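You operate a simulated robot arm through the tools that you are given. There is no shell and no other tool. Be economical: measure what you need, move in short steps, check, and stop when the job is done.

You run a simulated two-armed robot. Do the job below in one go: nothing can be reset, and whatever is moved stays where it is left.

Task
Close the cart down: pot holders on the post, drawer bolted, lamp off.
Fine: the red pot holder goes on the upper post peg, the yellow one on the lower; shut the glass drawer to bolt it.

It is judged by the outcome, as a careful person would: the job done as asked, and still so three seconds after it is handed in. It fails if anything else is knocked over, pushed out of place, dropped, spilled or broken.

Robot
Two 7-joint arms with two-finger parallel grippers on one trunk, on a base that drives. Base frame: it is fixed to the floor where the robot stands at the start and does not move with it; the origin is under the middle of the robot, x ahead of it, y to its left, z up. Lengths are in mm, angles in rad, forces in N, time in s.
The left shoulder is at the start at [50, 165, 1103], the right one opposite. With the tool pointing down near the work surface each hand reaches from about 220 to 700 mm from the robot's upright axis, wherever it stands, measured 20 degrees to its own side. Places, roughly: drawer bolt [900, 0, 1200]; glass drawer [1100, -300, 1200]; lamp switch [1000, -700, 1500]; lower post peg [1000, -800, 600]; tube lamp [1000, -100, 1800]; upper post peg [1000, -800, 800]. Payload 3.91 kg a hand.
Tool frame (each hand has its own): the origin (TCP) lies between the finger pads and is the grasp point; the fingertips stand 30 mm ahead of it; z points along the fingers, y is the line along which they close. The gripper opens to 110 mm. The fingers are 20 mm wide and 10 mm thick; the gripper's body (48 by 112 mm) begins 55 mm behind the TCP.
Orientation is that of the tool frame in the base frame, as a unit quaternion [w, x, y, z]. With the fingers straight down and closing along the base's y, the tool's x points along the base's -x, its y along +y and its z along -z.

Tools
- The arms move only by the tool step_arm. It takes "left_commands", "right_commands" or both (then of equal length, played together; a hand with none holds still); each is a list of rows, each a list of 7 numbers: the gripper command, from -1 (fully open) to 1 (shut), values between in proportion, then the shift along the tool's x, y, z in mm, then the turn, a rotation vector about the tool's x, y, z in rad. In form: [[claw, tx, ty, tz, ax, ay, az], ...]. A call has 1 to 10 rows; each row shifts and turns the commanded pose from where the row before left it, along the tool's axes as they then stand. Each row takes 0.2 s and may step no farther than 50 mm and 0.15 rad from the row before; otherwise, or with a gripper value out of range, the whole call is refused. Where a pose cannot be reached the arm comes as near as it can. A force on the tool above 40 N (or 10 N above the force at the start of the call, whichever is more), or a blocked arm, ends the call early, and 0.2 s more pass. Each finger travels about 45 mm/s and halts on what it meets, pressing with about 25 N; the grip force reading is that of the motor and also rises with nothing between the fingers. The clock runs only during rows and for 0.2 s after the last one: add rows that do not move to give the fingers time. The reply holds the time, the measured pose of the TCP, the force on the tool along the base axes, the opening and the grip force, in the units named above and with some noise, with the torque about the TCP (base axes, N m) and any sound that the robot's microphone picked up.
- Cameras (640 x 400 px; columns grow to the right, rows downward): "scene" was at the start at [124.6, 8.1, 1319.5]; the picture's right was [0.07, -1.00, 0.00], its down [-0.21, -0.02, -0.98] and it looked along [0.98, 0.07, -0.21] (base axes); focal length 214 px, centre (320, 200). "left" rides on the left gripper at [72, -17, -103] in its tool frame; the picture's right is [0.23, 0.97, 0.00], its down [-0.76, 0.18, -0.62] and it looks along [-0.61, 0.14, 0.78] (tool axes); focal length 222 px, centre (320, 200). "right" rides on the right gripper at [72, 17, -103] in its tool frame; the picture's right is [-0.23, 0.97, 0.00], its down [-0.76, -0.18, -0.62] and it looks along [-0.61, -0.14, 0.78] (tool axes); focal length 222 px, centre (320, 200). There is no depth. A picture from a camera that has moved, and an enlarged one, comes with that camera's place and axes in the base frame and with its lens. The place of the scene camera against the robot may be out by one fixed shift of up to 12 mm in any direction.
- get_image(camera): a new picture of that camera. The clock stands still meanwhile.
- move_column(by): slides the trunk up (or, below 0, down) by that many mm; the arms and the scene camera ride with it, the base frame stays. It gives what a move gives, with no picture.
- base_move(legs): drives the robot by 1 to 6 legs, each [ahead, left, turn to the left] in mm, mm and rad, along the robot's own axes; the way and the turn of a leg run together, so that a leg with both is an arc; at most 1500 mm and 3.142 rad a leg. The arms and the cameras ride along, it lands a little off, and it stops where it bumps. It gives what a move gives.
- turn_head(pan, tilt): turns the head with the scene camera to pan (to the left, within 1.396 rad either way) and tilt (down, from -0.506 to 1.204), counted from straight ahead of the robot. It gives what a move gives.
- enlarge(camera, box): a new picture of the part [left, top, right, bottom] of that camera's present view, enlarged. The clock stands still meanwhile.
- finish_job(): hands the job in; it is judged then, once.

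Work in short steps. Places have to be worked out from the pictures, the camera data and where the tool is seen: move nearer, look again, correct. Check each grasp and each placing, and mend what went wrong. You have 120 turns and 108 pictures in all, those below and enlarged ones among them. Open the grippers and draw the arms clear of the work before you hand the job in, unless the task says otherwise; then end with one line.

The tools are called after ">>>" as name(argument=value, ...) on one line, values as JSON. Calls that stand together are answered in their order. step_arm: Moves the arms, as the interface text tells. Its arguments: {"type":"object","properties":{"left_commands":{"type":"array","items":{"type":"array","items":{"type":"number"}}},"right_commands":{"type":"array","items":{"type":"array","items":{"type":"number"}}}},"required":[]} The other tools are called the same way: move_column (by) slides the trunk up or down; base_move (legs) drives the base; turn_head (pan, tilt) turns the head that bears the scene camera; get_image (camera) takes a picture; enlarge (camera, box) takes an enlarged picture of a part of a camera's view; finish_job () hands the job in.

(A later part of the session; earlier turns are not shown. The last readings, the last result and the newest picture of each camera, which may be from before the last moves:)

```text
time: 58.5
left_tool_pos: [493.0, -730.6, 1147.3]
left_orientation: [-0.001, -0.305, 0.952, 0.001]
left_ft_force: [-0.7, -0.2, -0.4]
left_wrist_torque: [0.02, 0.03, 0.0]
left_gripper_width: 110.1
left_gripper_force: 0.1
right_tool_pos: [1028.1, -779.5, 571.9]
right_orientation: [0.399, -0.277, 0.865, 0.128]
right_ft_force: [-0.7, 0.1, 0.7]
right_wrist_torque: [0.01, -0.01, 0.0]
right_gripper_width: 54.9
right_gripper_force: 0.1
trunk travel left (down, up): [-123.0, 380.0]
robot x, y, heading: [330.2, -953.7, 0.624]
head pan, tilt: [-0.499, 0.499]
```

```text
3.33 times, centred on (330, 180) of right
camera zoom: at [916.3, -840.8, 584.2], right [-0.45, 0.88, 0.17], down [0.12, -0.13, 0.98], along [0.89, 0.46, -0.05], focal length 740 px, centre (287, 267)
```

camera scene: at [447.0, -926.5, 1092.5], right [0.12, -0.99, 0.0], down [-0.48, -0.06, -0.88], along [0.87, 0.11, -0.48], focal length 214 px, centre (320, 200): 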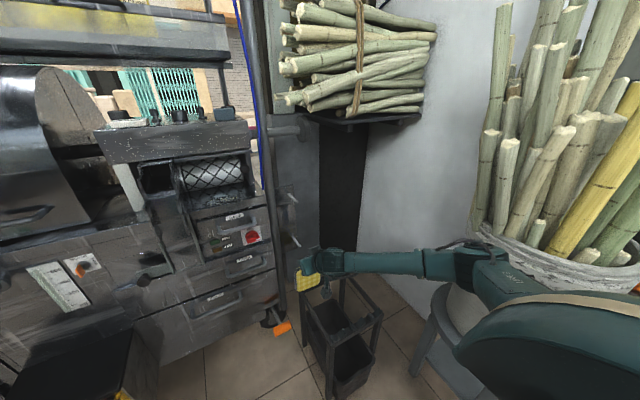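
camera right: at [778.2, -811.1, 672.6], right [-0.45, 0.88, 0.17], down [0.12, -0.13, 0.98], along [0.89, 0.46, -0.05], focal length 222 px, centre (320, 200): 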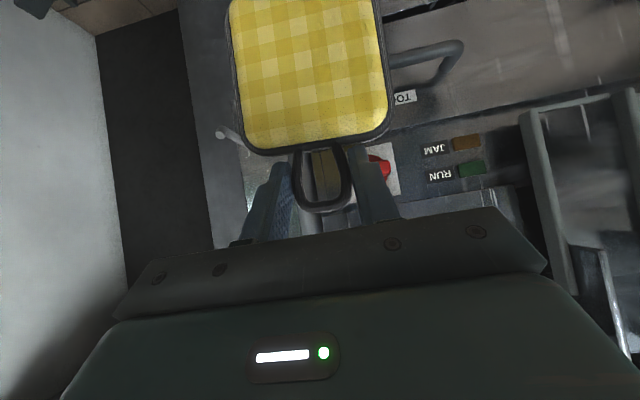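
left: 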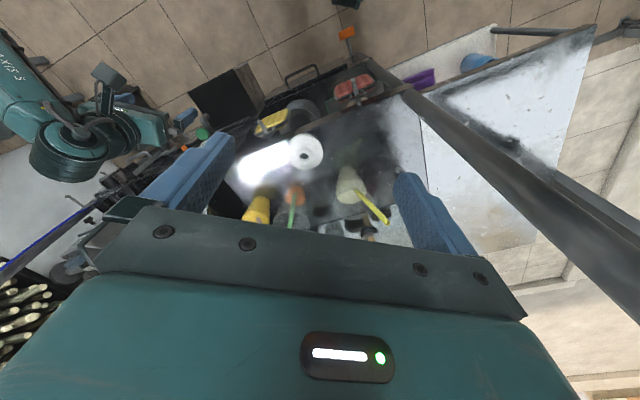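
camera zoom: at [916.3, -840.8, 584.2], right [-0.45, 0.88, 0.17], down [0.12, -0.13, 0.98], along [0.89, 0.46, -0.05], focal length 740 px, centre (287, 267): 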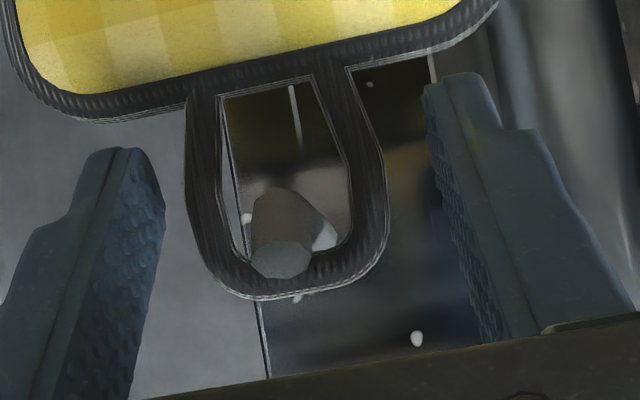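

It hangs on the lower peg. I retreat along the tool axis and verify.

>>> step_arm(right_commands=[[0.0, 0, 0, -30, 0, 0, 0], [0.0, 0, 0, -40, 0, 0, 0], [0.0, 20, 0, -40, 0, 0, 0], [0.0, 30, 0, -40, 0, 0, 0], [-0.5, 0, 0, -40, 0, 0, 0], [-1, 0, 0, 0, 0, 0, 0]])

>>> get_image(camera="right")

>>> enlarge(camera="scene", box=[230, 140, 370, 300])

```text
time: 59.9
left_tool_pos: [492.9, -731.9, 1147.4]
left_orientation: [-0.001, -0.305, 0.952, 0.0]
left_ft_force: [-0.7, 0.5, -1.2]
left_wrist_torque: [0.0, 0.01, 0.01]
left_gripper_width: 110.0
left_gripper_force: 0.0
right_tool_pos: [884.9, -883.8, 658.3]
right_orientation: [0.399, -0.277, 0.865, 0.128]
right_ft_force: [0.8, 0.3, -1.0]
right_wrist_torque: [-0.02, 0.01, 0.0]
right_gripper_width: 106.8
right_gripper_force: 0.1
trunk travel left (down, up): [-123.0, 380.0]
robot x, y, heading: [329.7, -957.1, 0.62]
head pan, tilt: [-0.499, 0.499]
```

```text
40 pictures are left
camera right: at [772.5, -943.8, 669.2], right [-0.45, 0.88, 0.17], down [0.12, -0.13, 0.98], along [0.89, 0.46, -0.05], focal length 222 px, centre (320, 200)
```

right: 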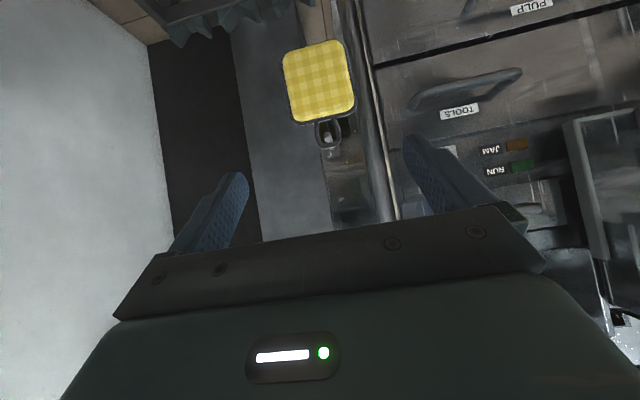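

```text
2.50 times, centred on (300, 220) of scene
camera zoom: at [446.8, -926.5, 1092.5], right [0.12, -0.99, 0.0], down [-0.48, -0.06, -0.88], along [0.87, 0.11, -0.48], focal length 536 px, centre (370, 150)
```

zoom: 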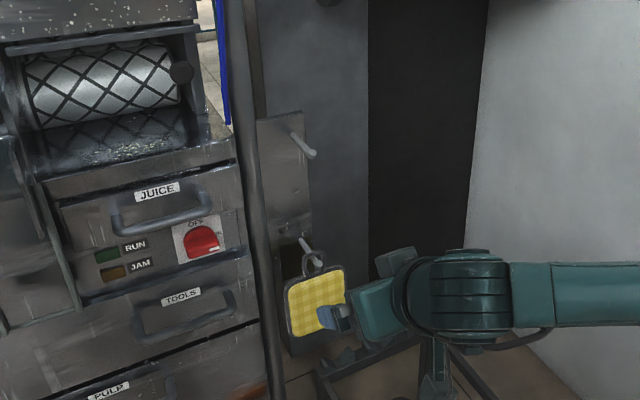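

Yellow is on the lower peg. Now I drive back and left to the red holder (233 mm left of the yellow's old peg), with the hand clear.

>>> base_move(legs=[[-110, 0, 0], [0, 1105, 0]])

>>> turn_head(pan=0.0, tilt=0.5)

>>> step_arm(right_commands=[[-0.3, -33, 10, -30, 0, 0, 0], [-0.3, -33, 10, -30, 0, 0, 0], [-0.3, -33, 10, -30, 0, 0, 0], [-0.3, -33, 10, -30, 0, 0, 0], [-0.3, -33, 10, -30, 0, 0, 0], [-0.3, -33, 10, -30, 0, 0, 0], [-0.3, -33, 0, -30, 0, 0, 0], [-0.3, 0, 0, 0, 0, 0, 0]])

>>> get_image(camera="scene")

```text
time: 66.4
left_tool_pos: [-235.5, 110.1, 1148.0]
left_orientation: [-0.001, -0.301, 0.954, 0.0]
left_ft_force: [0.5, 0.7, -0.4]
left_wrist_torque: [-0.02, 0.0, -0.01]
left_gripper_width: 109.9
left_gripper_force: 0.0
right_tool_pos: [155.1, -45.1, 657.0]
right_orientation: [0.399, -0.274, 0.866, 0.126]
right_ft_force: [0.6, 0.4, -0.2]
right_wrist_torque: [0.03, 0.03, 0.0]
right_gripper_width: 110.0
right_gripper_force: 0.0
trunk travel left (down, up): [-123.0, 380.0]
robot x, y, heading: [-397.8, -116.9, 0.611]
head pan, tilt: [-0.499, 0.499]
```

```text
time: 67.3
left_tool_pos: [-234.9, 110.3, 1146.6]
left_orientation: [-0.002, -0.3, 0.954, 0.0]
left_ft_force: [-0.3, 0.2, -0.4]
left_wrist_torque: [0.04, 0.0, 0.0]
left_gripper_width: 110.0
left_gripper_force: 0.1
right_tool_pos: [156.1, -44.8, 657.2]
right_orientation: [0.399, -0.273, 0.866, 0.126]
right_ft_force: [0.0, 0.6, 0.1]
right_wrist_torque: [-0.02, -0.01, 0.05]
right_gripper_width: 110.1
right_gripper_force: 0.0
trunk travel left (down, up): [-123.0, 380.0]
robot x, y, heading: [-400.1, -110.8, 0.609]
head pan, tilt: [0.0, 0.499]
```

```text
time: 69.1
left_tool_pos: [-236.9, 110.3, 1148.2]
left_orientation: [-0.002, -0.301, 0.954, 0.001]
left_ft_force: [0.1, 0.7, -0.4]
left_wrist_torque: [0.01, 0.01, -0.03]
left_gripper_width: 110.2
left_gripper_force: 0.1
right_tool_pos: [112.7, -1.6, 967.5]
right_orientation: [0.399, -0.274, 0.866, 0.127]
right_ft_force: [0.1, -0.6, 0.8]
right_wrist_torque: [0.0, 0.04, 0.03]
right_gripper_width: 71.6
right_gripper_force: 0.0
trunk travel left (down, up): [-123.0, 380.0]
robot x, y, heading: [-397.6, -113.3, 0.607]
head pan, tilt: [0.0, 0.499]
```

```text
38 pictures are left
camera scene: at [-299.1, -41.7, 1092.5], right [0.57, -0.82, 0.0], down [-0.39, -0.27, -0.88], along [0.72, 0.5, -0.48], focal length 214 px, centre (320, 200)
```

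scene: 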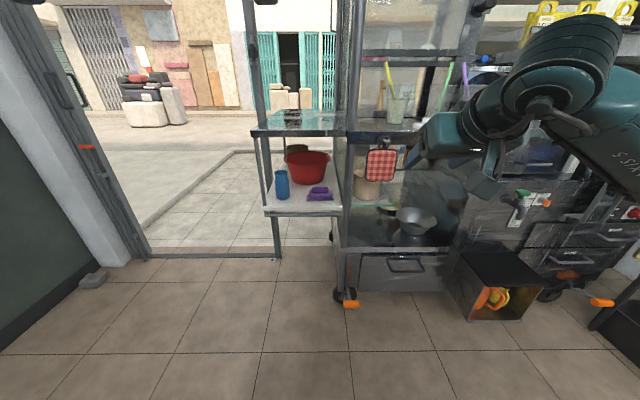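

Red is in view. I drive forward 140 with a slight turn and look from the wrist.

>>> base_move(legs=[[140, 0, 0.015]])

>>> get_image(camera="right")

```text
time: 70.4
left_tool_pos: [-124.9, 193.9, 1148.4]
left_orientation: [-0.001, -0.306, 0.952, 0.001]
left_ft_force: [-0.1, -0.2, -0.6]
left_wrist_torque: [-0.02, 0.02, 0.0]
left_gripper_width: 110.1
left_gripper_force: 0.0
right_tool_pos: [223.5, 86.0, 967.4]
right_orientation: [0.398, -0.28, 0.864, 0.129]
right_ft_force: [-0.2, -0.8, -0.5]
right_wrist_torque: [-0.02, -0.02, 0.05]
right_gripper_width: 71.3
right_gripper_force: 0.0
trunk travel left (down, up): [-123.0, 380.0]
robot x, y, heading: [-282.6, -30.0, 0.624]
head pan, tilt: [0.0, 0.499]
```

```text
37 pictures are left
camera right: at [112.9, 24.9, 978.7], right [-0.45, 0.88, 0.17], down [0.12, -0.13, 0.98], along [0.88, 0.47, -0.05], focal length 222 px, centre (320, 200)
```

right: 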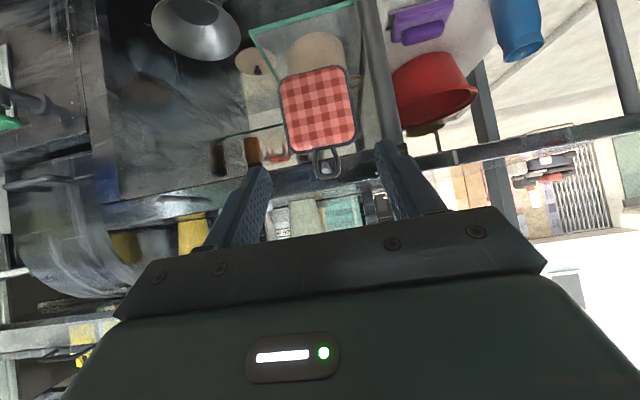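

I step closer to the same viewing pose used for the yellow one and zoom.

>>> step_arm(right_commands=[[-0.3, -41, -4, 22, 0, 0, 0], [-0.3, -41, -4, 22, 0, 0, 0], [-0.3, 0, 0, 0, 0, 0, 0]])

>>> enlarge(camera="right", box=[240, 100, 400, 200])

```text
time: 71.2
left_tool_pos: [-123.8, 193.0, 1148.1]
left_orientation: [0.0, -0.306, 0.952, 0.0]
left_ft_force: [-0.3, 0.0, 0.1]
left_wrist_torque: [-0.03, 0.0, 0.02]
left_gripper_width: 109.8
left_gripper_force: 0.1
right_tool_pos: [300.6, 130.7, 1000.3]
right_orientation: [0.399, -0.281, 0.863, 0.129]
right_ft_force: [0.2, -0.5, 0.0]
right_wrist_torque: [-0.01, 0.02, -0.01]
right_gripper_width: 71.3
right_gripper_force: 0.1
trunk travel left (down, up): [-123.0, 380.0]
robot x, y, heading: [-284.4, -29.6, 0.625]
head pan, tilt: [0.0, 0.499]
```

```text
4.00 times, centred on (320, 150) of right
camera zoom: at [188.4, 69.7, 1012.0], right [-0.45, 0.87, 0.17], down [0.12, -0.13, 0.98], along [0.88, 0.47, -0.05], focal length 888 px, centre (320, 400)
```

zoom: 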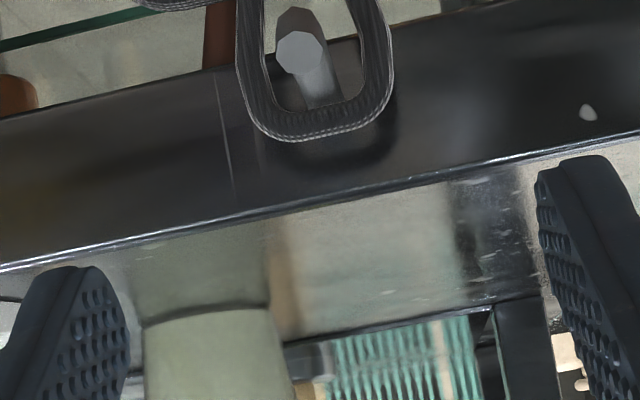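

Nearly identical to the yellow pose (3–4 mm right). I go to the grasp point and close.

>>> step_arm(right_commands=[[-0.3, 1, -1, 36, 0, 0, 0], [-0.3, 1, 0, 36, 0, 0, 0], [-0.3, 1, 0, 36, 0, 0, 0], [-0.3, 0, 0, 0, 0, 0, 0]])

>>> step_arm(right_commands=[[1, 0, 0, 0, 0, 0, 0], [1, 0, 0, 0, 0, 0, 0], [1, 0, 0, 0, 0, 0, 0], [1, 0, 0, 0, 0, 0, 0]])

>>> enlarge(camera="right", box=[250, 120, 410, 240])

```text
time: 72.2
left_tool_pos: [-125.2, 193.8, 1147.9]
left_orientation: [-0.001, -0.306, 0.952, 0.001]
left_ft_force: [-0.4, -0.3, -0.2]
left_wrist_torque: [0.01, -0.01, -0.03]
left_gripper_width: 109.9
left_gripper_force: 0.0
right_tool_pos: [366.7, 174.2, 927.9]
right_orientation: [0.398, -0.28, 0.864, 0.129]
right_ft_force: [-0.8, 0.2, 0.0]
right_wrist_torque: [0.0, -0.02, 0.01]
right_gripper_width: 71.5
right_gripper_force: 0.1
trunk travel left (down, up): [-123.0, 380.0]
robot x, y, heading: [-285.2, -30.1, 0.628]
head pan, tilt: [0.0, 0.499]
```

```text
time: 73.2
left_tool_pos: [-123.3, 193.5, 1148.5]
left_orientation: [0.0, -0.307, 0.952, 0.001]
left_ft_force: [0.0, 0.8, 0.7]
left_wrist_torque: [-0.01, 0.0, 0.01]
left_gripper_width: 109.9
left_gripper_force: 0.0
right_tool_pos: [364.9, 174.3, 928.7]
right_orientation: [0.398, -0.28, 0.864, 0.129]
right_ft_force: [0.6, 0.0, 0.6]
right_wrist_torque: [0.03, -0.02, -0.01]
right_gripper_width: 38.1
right_gripper_force: 25.1
trunk travel left (down, up): [-123.0, 380.0]
robot x, y, heading: [-285.8, -30.4, 0.62]
head pan, tilt: [0.0, 0.499]
```

```text
3.33 times, centred on (330, 180) of right
camera zoom: at [253.8, 114.2, 940.0], right [-0.45, 0.88, 0.17], down [0.12, -0.13, 0.98], along [0.88, 0.47, -0.05], focal length 740 px, centre (287, 267)
```

zoom: 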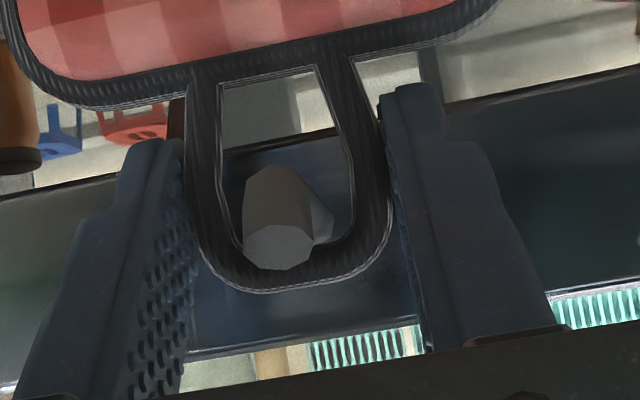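

Gripped. I lift 7 mm and draw it off, retreating ~200 mm.

>>> step_arm(right_commands=[[1, -5, 0, -5, 0, 0, 0], [1, 13.6, 0, -14.7, 0, 0, 0], [1, 13.6, 0, -14.7, 0, 0, 0], [1, 13.6, 0, -14.7, 0, 0, 0], [1, 20.4, 0, -22, 0, 0, 0], [1, 27, 0, -29, 0, 0, 0], [1, 0, 0, 0, 0, 0, 0]])

>>> get_image(camera="right")

```text
time: 74.8
left_tool_pos: [-124.3, 193.4, 1147.2]
left_orientation: [0.0, -0.307, 0.952, 0.001]
left_ft_force: [1.1, -0.1, -0.1]
left_wrist_torque: [0.01, 0.0, -0.01]
left_gripper_width: 109.8
left_gripper_force: 0.1
right_tool_pos: [256.3, 99.7, 932.1]
right_orientation: [0.397, -0.28, 0.864, 0.129]
right_ft_force: [0.0, -0.7, -1.4]
right_wrist_torque: [-0.01, -0.01, -0.01]
right_gripper_width: 37.7
right_gripper_force: 24.7
trunk travel left (down, up): [-123.0, 380.0]
robot x, y, heading: [-286.2, -30.5, 0.623]
head pan, tilt: [0.0, 0.499]
```

```text
34 pictures are left
camera right: at [144.9, 39.4, 943.5], right [-0.45, 0.88, 0.17], down [0.12, -0.13, 0.98], along [0.88, 0.47, -0.05], focal length 222 px, centre (320, 200)
```

right: 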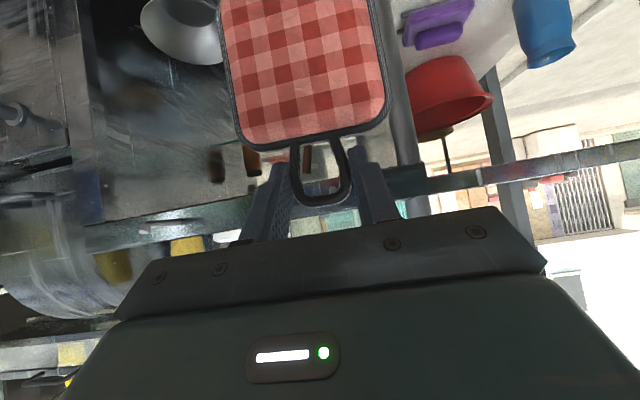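

Red is held. I back off, extend the hand a bit (elbow in), and drive right to the post area.

>>> base_move(legs=[[-140, 0, 0]])

>>> step_arm(right_commands=[[1, -27, 0, 29, 0, 0, 0], [1, -27, 0, 29, 0, 0, 0], [1, 0, 0, 0, 0, 0, 0]])

>>> base_move(legs=[[0, -1090, 0]])

```text
time: 76.2
left_tool_pos: [-237.6, 113.3, 1148.3]
left_orientation: [-0.002, -0.308, 0.951, 0.001]
left_ft_force: [-0.1, 0.1, -0.8]
left_wrist_torque: [0.01, 0.0, 0.0]
left_gripper_width: 110.0
left_gripper_force: 0.1
right_tool_pos: [143.9, 20.1, 932.3]
right_orientation: [0.398, -0.281, 0.864, 0.129]
right_ft_force: [0.5, 0.6, -0.7]
right_wrist_torque: [0.02, -0.05, -0.01]
right_gripper_width: 38.2
right_gripper_force: 24.9
trunk travel left (down, up): [-123.0, 380.0]
robot x, y, heading: [-399.6, -113.7, 0.623]
head pan, tilt: [0.0, 0.499]
```

```text
time: 77.0
left_tool_pos: [-237.2, 112.2, 1149.3]
left_orientation: [-0.001, -0.307, 0.952, 0.0]
left_ft_force: [-0.1, -0.3, 0.4]
left_wrist_torque: [0.03, -0.01, -0.01]
left_gripper_width: 109.8
left_gripper_force: 0.1
right_tool_pos: [207.6, 66.8, 936.0]
right_orientation: [0.398, -0.281, 0.864, 0.129]
right_ft_force: [0.0, -0.5, -0.3]
right_wrist_torque: [0.0, 0.02, 0.0]
right_gripper_width: 37.8
right_gripper_force: 25.1
trunk travel left (down, up): [-123.0, 380.0]
robot x, y, heading: [-398.2, -111.5, 0.626]
head pan, tilt: [0.0, 0.499]
```

```text
time: 82.6
left_tool_pos: [408.0, -782.9, 1148.9]
left_orientation: [-0.001, -0.304, 0.953, 0.001]
left_ft_force: [-0.1, 0.3, -0.1]
left_wrist_torque: [-0.02, 0.0, 0.0]
left_gripper_width: 109.8
left_gripper_force: 0.0
right_tool_pos: [850.9, -834.0, 935.8]
right_orientation: [0.398, -0.278, 0.865, 0.128]
right_ft_force: [-0.4, -0.2, 0.3]
right_wrist_torque: [0.01, 0.02, 0.01]
right_gripper_width: 38.0
right_gripper_force: 24.8
trunk travel left (down, up): [-123.0, 380.0]
robot x, y, heading: [242.9, -1008.3, 0.622]
head pan, tilt: [0.0, 0.499]
```

I move forward 90; upper peg computed at n≈367, s≈1233, z≈744.

>>> base_move(legs=[[90, 0, 0]])

```text
time: 83.7
left_tool_pos: [480.5, -732.7, 1147.7]
left_orientation: [-0.001, -0.305, 0.952, 0.0]
left_ft_force: [0.1, -0.1, 0.2]
left_wrist_torque: [-0.02, 0.04, 0.0]
left_gripper_width: 110.1
left_gripper_force: 0.0
right_tool_pos: [923.8, -779.9, 936.0]
right_orientation: [0.398, -0.279, 0.864, 0.128]
right_ft_force: [0.3, 0.3, -1.1]
right_wrist_torque: [0.02, 0.03, -0.02]
right_gripper_width: 37.9
right_gripper_force: 25.4
trunk travel left (down, up): [-123.0, 380.0]
robot x, y, heading: [317.6, -953.5, 0.622]
head pan, tilt: [0.0, 0.499]
```

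I bring the loop in front of the upper peg and check through the aperture.

>>> step_arm(right_commands=[[1, 26.4, -12.4, 22.7, 0, 0, 0], [1, 26.4, -12.4, 22.7, 0, 0, 0], [1, 26.4, -12.4, 22.7, 0, 0, 0], [1, 26.4, -12.4, 22.7, 0, 0, 0], [1, 26.4, -12.4, 22.7, 0, 0, 0], [1, 0, 0, 0, 0, 0, 0]])

>>> enlarge(camera="right", box=[250, 120, 410, 240])

```text
time: 85.1
left_tool_pos: [480.4, -730.8, 1147.4]
left_orientation: [-0.001, -0.305, 0.952, 0.001]
left_ft_force: [0.5, 0.1, -0.4]
left_wrist_torque: [-0.02, 0.0, 0.02]
left_gripper_width: 109.8
left_gripper_force: 0.0
right_tool_pos: [960.3, -829.9, 763.0]
right_orientation: [0.398, -0.278, 0.864, 0.129]
right_ft_force: [0.0, 0.4, -0.2]
right_wrist_torque: [-0.03, 0.0, -0.02]
right_gripper_width: 37.8
right_gripper_force: 24.8
trunk travel left (down, up): [-123.0, 380.0]
robot x, y, heading: [317.4, -956.7, 0.622]
head pan, tilt: [0.0, 0.499]
```

```text
3.33 times, centred on (330, 180) of right
camera zoom: at [849.1, -890.7, 773.8], right [-0.45, 0.88, 0.17], down [0.12, -0.13, 0.98], along [0.89, 0.46, -0.05], focal length 740 px, centre (287, 267)
```

zoom: 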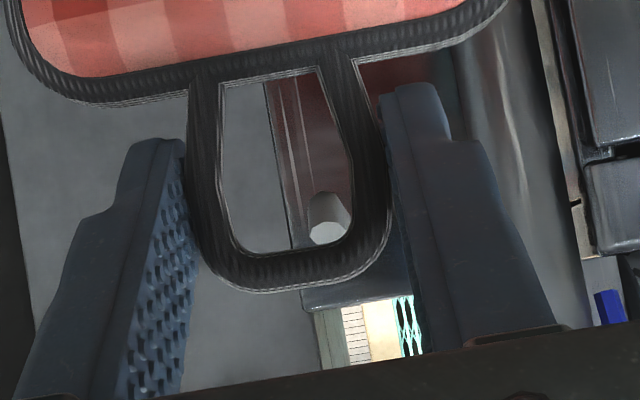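

Peg at s≈1234, z≈751; aperture centre s 1235, z 744. I raise 6 mm and advance 50 mm.

>>> step_arm(right_commands=[[1, -4.4, 0, -4.1, 0, 0, 0], [1, -17, 0, 18.4, 0, 0, 0], [1, -17, 0, 18.4, 0, 0, 0], [1, 0, 0, 0, 0, 0, 0]])

>>> enlarge(camera="right", box=[250, 120, 410, 240])

```text
time: 86.1
left_tool_pos: [479.8, -732.4, 1147.2]
left_orientation: [-0.002, -0.305, 0.952, 0.001]
left_ft_force: [0.9, -0.4, 0.5]
left_wrist_torque: [0.05, -0.02, 0.02]
left_gripper_width: 110.0
left_gripper_force: 0.0
right_tool_pos: [1001.5, -799.3, 768.1]
right_orientation: [0.399, -0.278, 0.864, 0.128]
right_ft_force: [0.2, 0.2, 0.0]
right_wrist_torque: [-0.01, -0.03, 0.01]
right_gripper_width: 38.0
right_gripper_force: 25.7
trunk travel left (down, up): [-123.0, 380.0]
robot x, y, heading: [319.3, -958.9, 0.617]
head pan, tilt: [0.0, 0.499]
```

```text
3.33 times, centred on (330, 180) of right
camera zoom: at [890.0, -860.0, 780.7], right [-0.45, 0.88, 0.17], down [0.12, -0.13, 0.98], along [0.89, 0.46, -0.05], focal length 740 px, centre (287, 267)
```

zoom: 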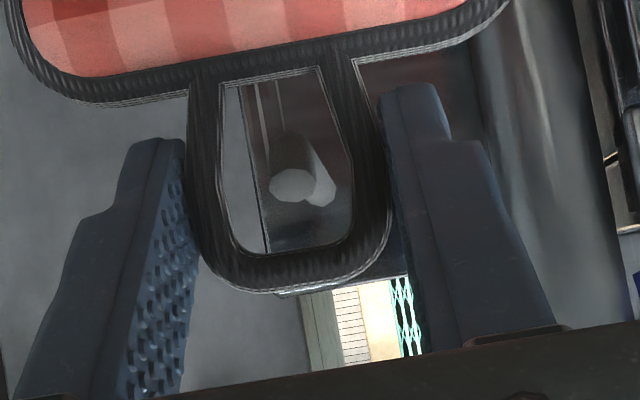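

Well centred. I advance 34 mm onto the peg and lower gently.

>>> step_arm(right_commands=[[1, -11.5, 0, 12.5, 0, 0, 0], [1, -11.5, 0, 12.5, 0, 0, 0], [1, 5, 0, 4.7, 0, 0, 0], [1, 5, 0, 4.7, 0, 0, 0], [1, 0, 0, 0, 0, 0, 0]])

>>> enlarge(camera="right", box=[250, 120, 410, 240])

```text
time: 87.3
left_tool_pos: [480.9, -731.0, 1148.1]
left_orientation: [-0.001, -0.306, 0.952, 0.001]
left_ft_force: [-0.8, 0.8, -0.1]
left_wrist_torque: [0.02, 0.03, -0.02]
left_gripper_width: 109.7
left_gripper_force: 0.1
right_tool_pos: [1030.3, -780.7, 758.4]
right_orientation: [0.399, -0.278, 0.864, 0.128]
right_ft_force: [-0.4, 0.8, -0.5]
right_wrist_torque: [-0.01, -0.01, 0.03]
right_gripper_width: 37.7
right_gripper_force: 24.9
trunk travel left (down, up): [-123.0, 380.0]
robot x, y, heading: [318.9, -954.7, 0.619]
head pan, tilt: [0.0, 0.499]
```

```text
3.33 times, centred on (330, 180) of right
camera zoom: at [918.1, -840.4, 769.0], right [-0.45, 0.88, 0.17], down [0.12, -0.13, 0.98], along [0.89, 0.46, -0.05], focal length 740 px, centre (287, 267)
```

zoom: 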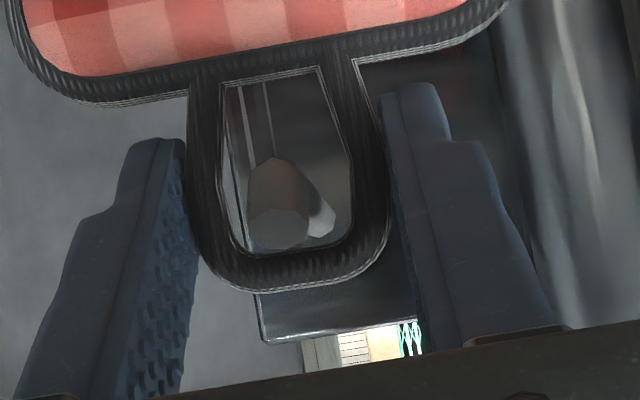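

Peg is through; ~5 mm remain to the arch. I lower 4 mm, open partly, then retreat along the tool axis.

>>> step_arm(right_commands=[[1, 3, 0, 2.7, 0, 0, 0], [1, 0, 0, 0, 0, 0, 0], [0.0, 0, 0, 0, 0, 0, 0], [0.0, 0, 0, 0, 0, 0, 0], [0.0, 0, 0, 0, 0, 0, 0]])

>>> step_arm(right_commands=[[0.0, 0, 0, -30, 0, 0, 0], [0.0, 0, 0, -40, 0, 0, 0], [0.0, 15, 0, -40, 0, 0, 0], [0.0, 20, 0, -40, 0, 0, 0], [-0.5, 0, 0, -40, 0, 0, 0], [-1, 0, 0, 0, 0, 0, 0]])

>>> get_image(camera="right")

```text
time: 88.5
left_tool_pos: [479.8, -731.7, 1146.9]
left_orientation: [-0.001, -0.305, 0.952, 0.0]
left_ft_force: [0.1, -0.1, 0.7]
left_wrist_torque: [0.01, -0.01, -0.02]
left_gripper_width: 109.9
left_gripper_force: 0.1
right_tool_pos: [1029.0, -779.4, 753.3]
right_orientation: [0.399, -0.278, 0.864, 0.128]
right_ft_force: [0.3, -0.8, -0.3]
right_wrist_torque: [0.03, 0.03, 0.02]
right_gripper_width: 54.9
right_gripper_force: 0.1
trunk travel left (down, up): [-123.0, 380.0]
robot x, y, heading: [316.3, -954.4, 0.617]
head pan, tilt: [0.0, 0.499]
```

```text
time: 89.9
left_tool_pos: [480.1, -732.0, 1147.8]
left_orientation: [-0.001, -0.304, 0.953, 0.0]
left_ft_force: [0.5, -0.2, 0.2]
left_wrist_torque: [-0.01, -0.01, -0.02]
left_gripper_width: 110.1
left_gripper_force: 0.1
right_tool_pos: [894.9, -880.6, 851.7]
right_orientation: [0.399, -0.277, 0.865, 0.128]
right_ft_force: [0.6, -0.7, 0.2]
right_wrist_torque: [0.0, -0.02, -0.01]
right_gripper_width: 106.9
right_gripper_force: 0.0
trunk travel left (down, up): [-123.0, 380.0]
robot x, y, heading: [320.7, -957.2, 0.622]
head pan, tilt: [0.0, 0.499]
```

```text
30 pictures are left
camera right: at [781.7, -941.0, 862.7], right [-0.45, 0.88, 0.17], down [0.12, -0.13, 0.98], along [0.89, 0.46, -0.05], focal length 222 px, centre (320, 200)
```

right: 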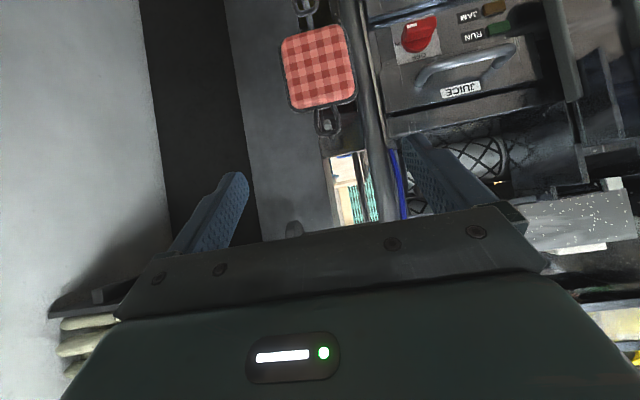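

Both holders hang correctly. Now the drawer: I move left 180, raise the trunk 250 and look at it.

>>> base_move(legs=[[0, 180, 0]])

>>> move_column(by=250)

>>> turn_head(pan=0.0, tilt=0.15)

>>> get_image(camera="scene")

```text
time: 91.5
left_tool_pos: [375.7, -583.0, 1148.0]
left_orientation: [-0.001, -0.304, 0.953, 0.001]
left_ft_force: [0.4, 0.8, 0.9]
left_wrist_torque: [-0.04, 0.02, 0.01]
left_gripper_width: 110.0
left_gripper_force: 0.1
right_tool_pos: [788.7, -732.5, 851.0]
right_orientation: [0.399, -0.277, 0.865, 0.128]
right_ft_force: [-0.7, 0.9, 0.2]
right_wrist_torque: [-0.04, -0.01, 0.02]
right_gripper_width: 110.1
right_gripper_force: 0.0
trunk travel left (down, up): [-123.0, 380.0]
robot x, y, heading: [213.7, -807.0, 0.616]
head pan, tilt: [0.0, 0.499]
```

```text
time: 94.0
left_tool_pos: [375.0, -584.2, 1397.2]
left_orientation: [-0.001, -0.304, 0.953, 0.001]
left_ft_force: [0.7, 0.4, 0.9]
left_wrist_torque: [-0.03, -0.02, -0.02]
left_gripper_width: 110.0
left_gripper_force: 0.1
right_tool_pos: [788.3, -732.7, 1101.0]
right_orientation: [0.399, -0.278, 0.865, 0.128]
right_ft_force: [-0.2, 0.2, -0.4]
right_wrist_torque: [0.0, -0.01, -0.02]
right_gripper_width: 109.8
right_gripper_force: 0.3
trunk travel left (down, up): [-373.0, 130.0]
robot x, y, heading: [215.0, -807.0, 0.619]
head pan, tilt: [0.0, 0.499]
```

```text
time: 94.9
left_tool_pos: [376.4, -583.0, 1398.8]
left_orientation: [-0.001, -0.304, 0.953, 0.0]
left_ft_force: [0.7, 0.1, 0.6]
left_wrist_torque: [-0.05, -0.02, -0.01]
left_gripper_width: 110.0
left_gripper_force: 0.1
right_tool_pos: [788.2, -732.8, 1101.6]
right_orientation: [0.399, -0.277, 0.865, 0.127]
right_ft_force: [-0.7, 0.4, -0.6]
right_wrist_torque: [0.03, 0.01, 0.03]
right_gripper_width: 109.9
right_gripper_force: 0.1
trunk travel left (down, up): [-373.0, 130.0]
robot x, y, heading: [210.7, -806.8, 0.623]
head pan, tilt: [0.0, 0.15]
```

```text
29 pictures are left
camera scene: at [314.4, -735.1, 1374.8], right [0.58, -0.81, 0.0], down [-0.12, -0.09, -0.99], along [0.81, 0.57, -0.15], focal length 214 px, centre (320, 200)
```

scene: 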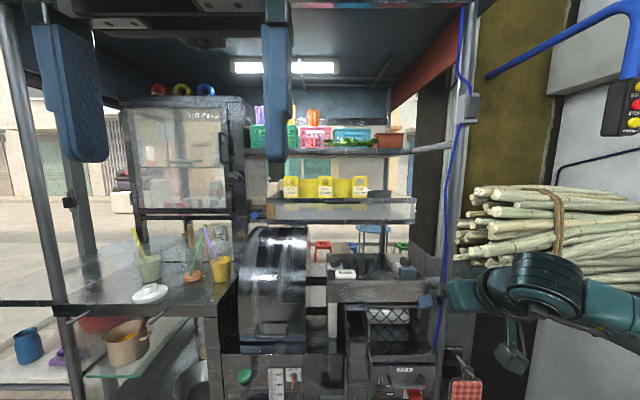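

>>> enlarge(camera="scene", box=[220, 140, 440, 260])

>>> enlarge(camera="scene", box=[430, 60, 510, 140])

```text
2.91 times, centred on (330, 200) of scene
camera zoom: at [314.4, -735.1, 1374.8], right [0.58, -0.81, 0.0], down [-0.12, -0.09, -0.99], along [0.81, 0.57, -0.15], focal length 624 px, centre (291, 200)
```

zoom: 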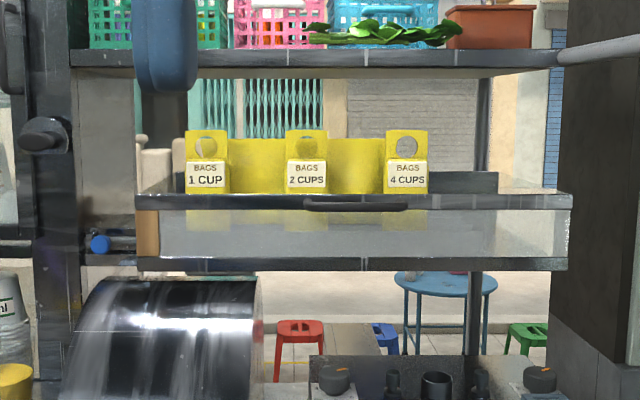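

```text
5.00 times, centred on (470, 100) of scene
camera zoom: at [314.4, -735.1, 1374.8], right [0.58, -0.81, 0.0], down [-0.12, -0.09, -0.99], along [0.81, 0.57, -0.15], focal length 1072 px, centre (-430, 700)
```

zoom: 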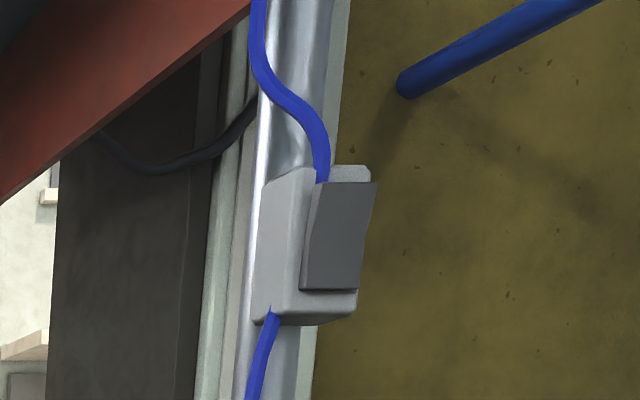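

Clear view: drawer front at n≈634, centre s≈865, bottom bar z≈1145, top bar z≈1240; bolt on its left at n≈720, so it needs ~85 mm push. I raise the trunk 100, drive left 200 and forward 290.

>>> move_column(by=100)

>>> base_move(legs=[[0, 200, 0], [230, 0, 0]])

>>> get_image(camera="right")

```text
time: 96.2
left_tool_pos: [375.2, -582.2, 1498.0]
left_orientation: [-0.002, -0.305, 0.952, 0.0]
left_ft_force: [0.0, -0.3, -0.3]
left_wrist_torque: [0.0, 0.02, -0.02]
left_gripper_width: 110.0
left_gripper_force: 0.1
right_tool_pos: [788.0, -732.8, 1200.6]
right_orientation: [0.399, -0.277, 0.865, 0.128]
right_ft_force: [-0.4, 0.3, -0.2]
right_wrist_torque: [0.02, -0.01, -0.02]
right_gripper_width: 110.1
right_gripper_force: 0.1
trunk travel left (down, up): [-473.0, 30.0]
robot x, y, heading: [212.2, -807.8, 0.62]
head pan, tilt: [0.0, 0.15]
```

```text
time: 99.1
left_tool_pos: [445.1, -287.2, 1497.5]
left_orientation: [-0.002, -0.304, 0.953, 0.001]
left_ft_force: [-0.1, 0.5, -1.2]
left_wrist_torque: [-0.01, 0.02, -0.01]
left_gripper_width: 110.1
left_gripper_force: 0.1
right_tool_pos: [858.5, -437.7, 1200.0]
right_orientation: [0.398, -0.278, 0.865, 0.128]
right_ft_force: [0.3, 0.4, 0.5]
right_wrist_torque: [-0.01, -0.04, 0.01]
right_gripper_width: 110.0
right_gripper_force: 0.1
trunk travel left (down, up): [-473.0, 30.0]
robot x, y, heading: [278.7, -514.1, 0.613]
head pan, tilt: [0.0, 0.15]
```

```text
26 pictures are left
camera right: at [745.5, -497.0, 1212.3], right [-0.45, 0.88, 0.17], down [0.12, -0.13, 0.98], along [0.89, 0.46, -0.05], focal length 222 px, centre (320, 200)
```

right: 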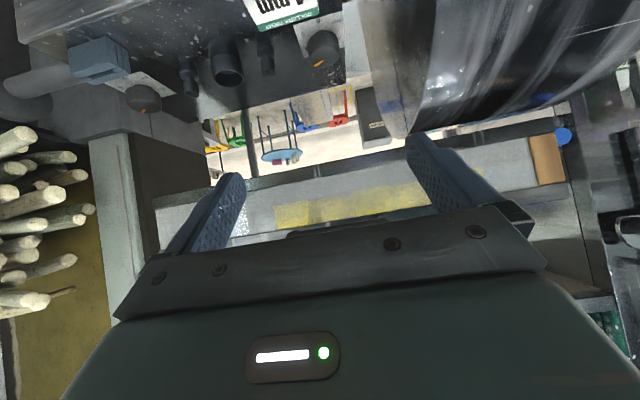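

Geometry confirmed (bottom bar z≈1146). I drive 65 forward, close the fingers, lower to z≈1165 and come near the front.

>>> base_move(legs=[[65, 0, 0.007]])

>>> step_arm(right_commands=[[1, 12, -4, 12, 0, 0, 0], [1, 13, -4, 12, 0, 0, 0], [1, -20, 0, 22, 0, 0, 0], [1, -20, 0, 22, 0, 0, 0], [1, 0, 0, 0, 0, 0, 0], [1, 0, 0, 0, 0, 0, 0], [1, 0, 0, 0, 0, 0, 0]])

>>> enlarge(camera="scene", box=[200, 140, 520, 320])

```text
time: 100.1
left_tool_pos: [470.5, -268.7, 1497.2]
left_orientation: [-0.003, -0.307, 0.952, 0.0]
left_ft_force: [0.4, 0.4, -0.6]
left_wrist_torque: [0.0, 0.01, 0.01]
left_gripper_width: 109.8
left_gripper_force: 0.1
right_tool_pos: [883.7, -416.3, 1201.1]
right_orientation: [0.399, -0.279, 0.864, 0.13]
right_ft_force: [-0.7, -0.8, 0.1]
right_wrist_torque: [0.01, 0.01, 0.0]
right_gripper_width: 110.1
right_gripper_force: 0.1
trunk travel left (down, up): [-473.0, 30.0]
robot x, y, heading: [305.0, -492.1, 0.623]
head pan, tilt: [0.0, 0.15]
stopped in leg 1: the robot was blocked; the commanded pose is now the measured one
```

```text
time: 101.7
left_tool_pos: [469.5, -268.4, 1497.9]
left_orientation: [-0.001, -0.307, 0.952, 0.001]
left_ft_force: [0.2, -0.5, 0.5]
left_wrist_torque: [-0.02, 0.0, 0.02]
left_gripper_width: 110.0
left_gripper_force: 0.0
right_tool_pos: [937.4, -387.0, 1169.7]
right_orientation: [0.399, -0.279, 0.864, 0.13]
right_ft_force: [0.3, 0.8, -0.2]
right_wrist_torque: [0.0, -0.02, -0.01]
right_gripper_width: 0.0
right_gripper_force: 24.6
trunk travel left (down, up): [-473.0, 30.0]
robot x, y, heading: [308.3, -491.3, 0.624]
head pan, tilt: [0.0, 0.15]
```

```text
2.00 times, centred on (360, 230) of scene
camera zoom: at [408.9, -420.8, 1474.9], right [0.58, -0.81, 0.0], down [-0.12, -0.09, -0.99], along [0.8, 0.58, -0.15], focal length 429 px, centre (240, 140)
```

zoom: 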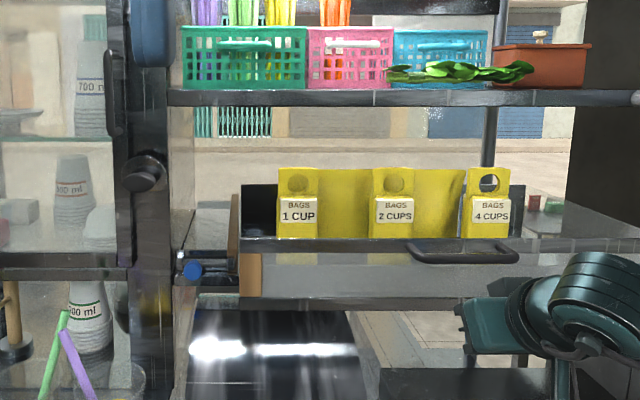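

The base met something at the foot; I check below what it is before pushing.

>>> turn_head(pan=-0.1, tilt=1.1)

>>> get_image(camera="scene")

```text
time: 102.9
left_tool_pos: [469.2, -268.8, 1498.1]
left_orientation: [0.0, -0.306, 0.952, 0.002]
left_ft_force: [-0.3, -0.9, -0.3]
left_wrist_torque: [0.01, 0.0, 0.02]
left_gripper_width: 109.9
left_gripper_force: 0.1
right_tool_pos: [936.6, -386.7, 1168.3]
right_orientation: [0.399, -0.279, 0.864, 0.13]
right_ft_force: [-0.1, 0.9, 0.4]
right_wrist_torque: [0.0, -0.01, 0.03]
right_gripper_width: 0.0
right_gripper_force: 25.3
trunk travel left (down, up): [-473.0, 30.0]
robot x, y, heading: [310.0, -490.0, 0.626]
head pan, tilt: [-0.099, 1.1]
```

```text
24 pictures are left
camera scene: at [388.3, -443.2, 1394.9], right [0.5, -0.87, 0.0], down [-0.77, -0.44, -0.45], along [0.39, 0.23, -0.89], focal length 214 px, centre (320, 200)
```

scene: 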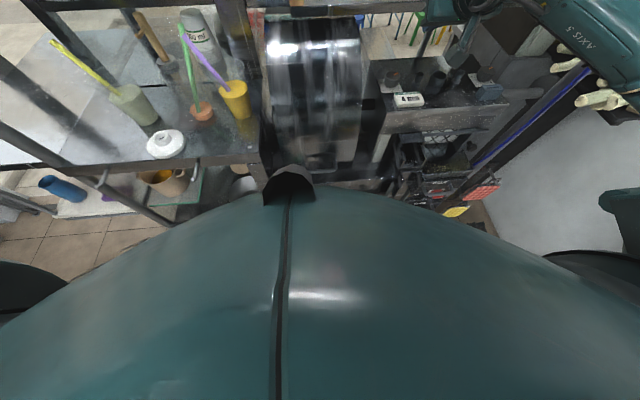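

Not visible from here; I ease back 8 mm so nothing is pressed, and push the drawer with the arm in small steps.

>>> base_move(legs=[[-8, 0, 0]])

>>> turn_head(pan=0.0, tilt=0.15)

>>> step_arm(right_commands=[[1, -13.6, 0, 14.7, 0, 0, 0], [1, -13.6, 0, 14.7, 0, 0, 0], [1, -13.6, 0, 14.7, 0, 0, 0], [1, -10.2, 0, 11, 0, 0, 0], [1, -10.2, 0, 11, 0, 0, 0], [1, -10.2, 0, 11, 0, 0, 0]])

>>> enlarge(camera="scene", box=[200, 140, 520, 320])

```text
time: 103.7
left_tool_pos: [463.7, -272.3, 1497.8]
left_orientation: [-0.002, -0.307, 0.952, 0.0]
left_ft_force: [0.4, 0.2, 0.0]
left_wrist_torque: [-0.02, 0.02, 0.01]
left_gripper_width: 110.2
left_gripper_force: 0.1
right_tool_pos: [930.2, -390.7, 1167.7]
right_orientation: [0.399, -0.278, 0.864, 0.129]
right_ft_force: [0.2, 0.7, 0.4]
right_wrist_torque: [0.03, -0.02, -0.02]
right_gripper_width: 0.1
right_gripper_force: 24.9
trunk travel left (down, up): [-473.0, 30.0]
robot x, y, heading: [306.4, -498.1, 0.624]
head pan, tilt: [-0.099, 1.1]
```

```text
time: 104.9
left_tool_pos: [464.1, -273.4, 1497.0]
left_orientation: [-0.002, -0.306, 0.952, 0.001]
left_ft_force: [-0.1, -0.2, -0.2]
left_wrist_torque: [0.02, -0.02, 0.01]
left_gripper_width: 110.0
left_gripper_force: 0.1
right_tool_pos: [931.5, -391.2, 1168.2]
right_orientation: [0.4, -0.278, 0.864, 0.129]
right_ft_force: [-0.2, -0.5, 0.3]
right_wrist_torque: [0.01, -0.02, 0.04]
right_gripper_width: 0.0
right_gripper_force: 24.8
trunk travel left (down, up): [-473.0, 30.0]
robot x, y, heading: [302.9, -497.5, 0.625]
head pan, tilt: [0.0, 0.15]
```

```text
time: 106.3
left_tool_pos: [462.4, -271.6, 1497.8]
left_orientation: [-0.001, -0.307, 0.952, 0.0]
left_ft_force: [-0.6, -0.1, 0.5]
left_wrist_torque: [-0.01, 0.01, 0.02]
left_gripper_width: 110.1
left_gripper_force: 0.1
right_tool_pos: [1018.7, -331.8, 1170.3]
right_orientation: [0.399, -0.278, 0.864, 0.128]
right_ft_force: [-0.2, 1.0, -0.5]
right_wrist_torque: [0.0, -0.01, 0.04]
right_gripper_width: 0.0
right_gripper_force: 24.8
trunk travel left (down, up): [-473.0, 30.0]
robot x, y, heading: [300.0, -499.3, 0.628]
head pan, tilt: [0.0, 0.15]
```

```text
2.00 times, centred on (360, 230) of scene
camera zoom: at [402.9, -424.9, 1474.9], right [0.58, -0.81, 0.0], down [-0.12, -0.09, -0.99], along [0.8, 0.58, -0.15], focal length 429 px, centre (240, 140)
```

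zoom: 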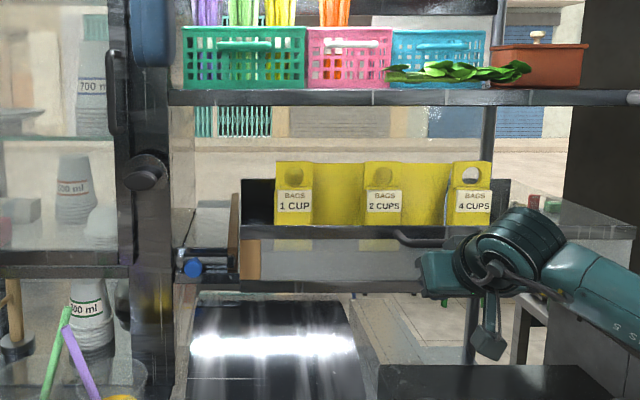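

The drawer moves freely. I keep pushing in small steps, listening for the bolt.

>>> step_arm(right_commands=[[1, -8, 0, 8.8, 0, 0, 0], [1, -8, 0, 8.8, 0, 0, 0], [1, -8, 0, 8.8, 0, 0, 0], [1, -8, 0, 8.8, 0, 0, 0], [1, 0, 0, 0, 0, 0, 0]])

>>> enlarge(camera="scene", box=[200, 140, 520, 320])

```text
time: 107.5
left_tool_pos: [464.8, -273.0, 1497.8]
left_orientation: [-0.002, -0.307, 0.952, 0.001]
left_ft_force: [-0.3, -0.4, 0.4]
left_wrist_torque: [-0.02, 0.01, 0.0]
left_gripper_width: 109.9
left_gripper_force: 0.0
right_tool_pos: [1056.3, -304.1, 1174.3]
right_orientation: [0.399, -0.279, 0.864, 0.129]
right_ft_force: [0.5, -0.1, -0.1]
right_wrist_torque: [0.02, 0.0, -0.03]
right_gripper_width: 0.0
right_gripper_force: 24.8
trunk travel left (down, up): [-473.0, 30.0]
robot x, y, heading: [303.9, -494.7, 0.621]
head pan, tilt: [0.0, 0.15]
```

```text
2.00 times, centred on (360, 230) of scene
camera zoom: at [402.6, -425.4, 1474.9], right [0.58, -0.81, 0.0], down [-0.12, -0.09, -0.99], along [0.8, 0.58, -0.15], focal length 429 px, centre (240, 140)
```

zoom: 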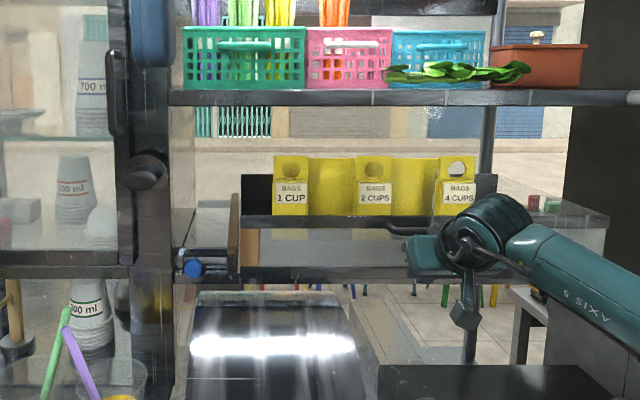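

Still sliding freely; the wood strike nears the bolt. I push on.

>>> step_arm(right_commands=[[1, -7, 0, 7.5, 0, 0, 0], [1, -7, 0, 7.5, 0, 0, 0], [1, -7, 0, 7.5, 0, 0, 0], [1, 0, 0, 0, 0, 0, 0]])

>>> enlarge(camera="scene", box=[270, 160, 430, 300])

```text
time: 108.5
left_tool_pos: [463.1, -273.8, 1497.8]
left_orientation: [-0.002, -0.306, 0.952, 0.001]
left_ft_force: [-0.5, -0.8, -0.1]
left_wrist_torque: [-0.03, -0.01, -0.01]
left_gripper_width: 109.9
left_gripper_force: 0.0
right_tool_pos: [1080.2, -285.0, 1175.7]
right_orientation: [0.399, -0.279, 0.864, 0.13]
right_ft_force: [-0.3, 0.0, 0.0]
right_wrist_torque: [0.03, -0.02, -0.02]
right_gripper_width: 0.1
right_gripper_force: 24.7
trunk travel left (down, up): [-473.0, 30.0]
robot x, y, heading: [300.5, -503.6, 0.623]
head pan, tilt: [0.0, 0.15]
```

```text
2.86 times, centred on (350, 230) of scene
camera zoom: at [402.7, -425.4, 1474.9], right [0.58, -0.81, 0.0], down [-0.12, -0.09, -0.99], along [0.8, 0.58, -0.15], focal length 613 px, centre (234, 114)
```

zoom: 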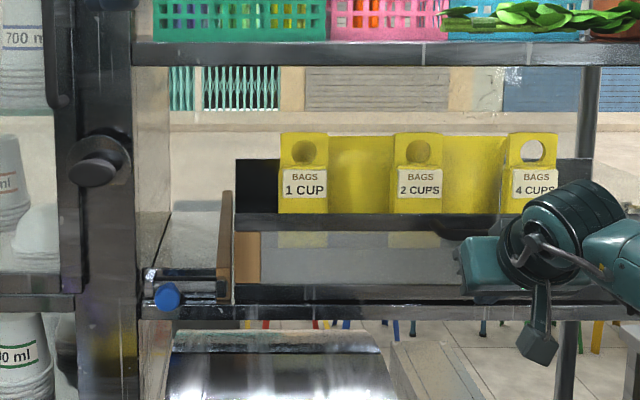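

Bolt's rod meets the drawer's left corner region now. Continue in small steps until resistance or a click.

>>> step_arm(right_commands=[[1, -5, 0, 5.5, 0, 0, 0], [1, -5, 0, 5.5, 0, 0, 0], [1, -5, 0, 5.5, 0, 0, 0], [1, -5, 0, 5.5, 0, 0, 0], [1, 0, 0, 0, 0, 0, 0]])

>>> enlarge(camera="scene", box=[270, 160, 430, 300])

```text
time: 109.3
left_tool_pos: [458.1, -276.8, 1499.5]
left_orientation: [0.0, -0.305, 0.952, 0.001]
left_ft_force: [0.1, -0.6, -0.3]
left_wrist_torque: [0.0, 0.0, 0.01]
left_gripper_width: 110.0
left_gripper_force: 0.1
right_tool_pos: [1091.1, -277.7, 1176.7]
right_orientation: [0.393, -0.279, 0.867, 0.127]
right_ft_force: [-22.5, -13.8, 6.4]
right_wrist_torque: [-0.29, -0.02, -0.01]
right_gripper_width: 0.0
right_gripper_force: 24.9
trunk travel left (down, up): [-473.0, 30.0]
robot x, y, heading: [301.2, -500.8, 0.617]
head pan, tilt: [0.0, 0.15]
stopped in row 4 (right hand): the force on the tool passed its limit (the readings are from after the stop); the commanded pose is now the measured one
```

```text
2.86 times, centred on (350, 230) of scene
camera zoom: at [396.9, -428.5, 1475.7], right [0.58, -0.81, 0.0], down [-0.12, -0.08, -0.99], along [0.81, 0.58, -0.14], focal length 613 px, centre (234, 114)
```

zoom: 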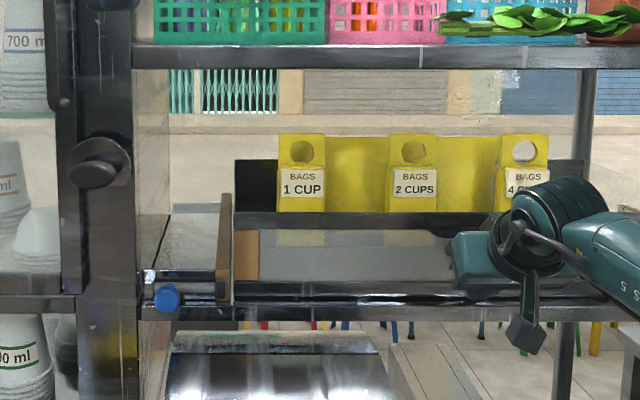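

Resistance of ~27 N, no click reported. I zoom on the bolt.

>>> enlarge(camera="scene", box=[295, 210, 365, 260])

```text
8.00 times, centred on (330, 235) of scene
camera zoom: at [396.9, -428.5, 1475.7], right [0.58, -0.81, 0.0], down [-0.12, -0.08, -0.99], along [0.81, 0.58, -0.14], focal length 1716 px, centre (240, -80)
```

zoom: 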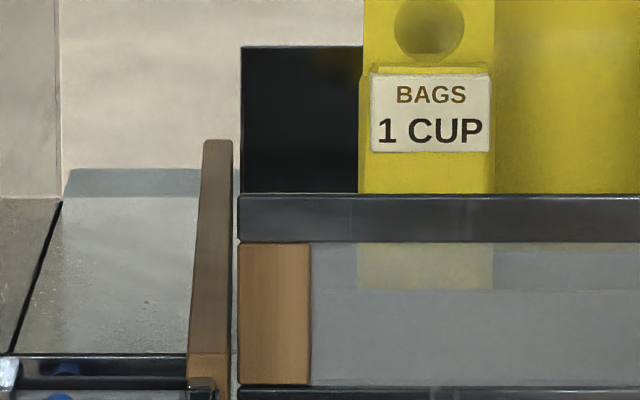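

>>> enlarge(camera="scene", box=[290, 235, 370, 285])

```text
8.00 times, centred on (330, 260) of scene
camera zoom: at [396.9, -428.5, 1475.7], right [0.58, -0.81, 0.0], down [-0.12, -0.08, -0.99], along [0.81, 0.58, -0.14], focal length 1716 px, centre (240, -280)
```

zoom: 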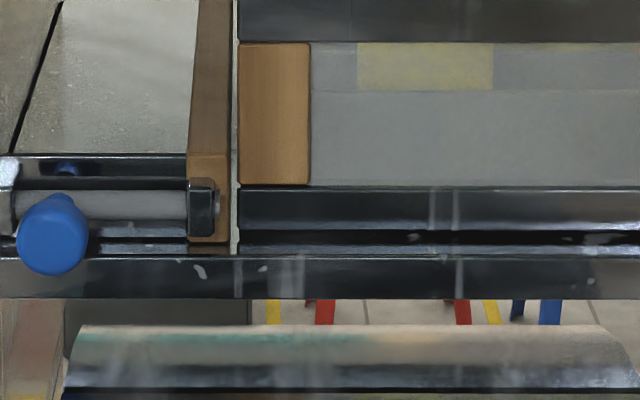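

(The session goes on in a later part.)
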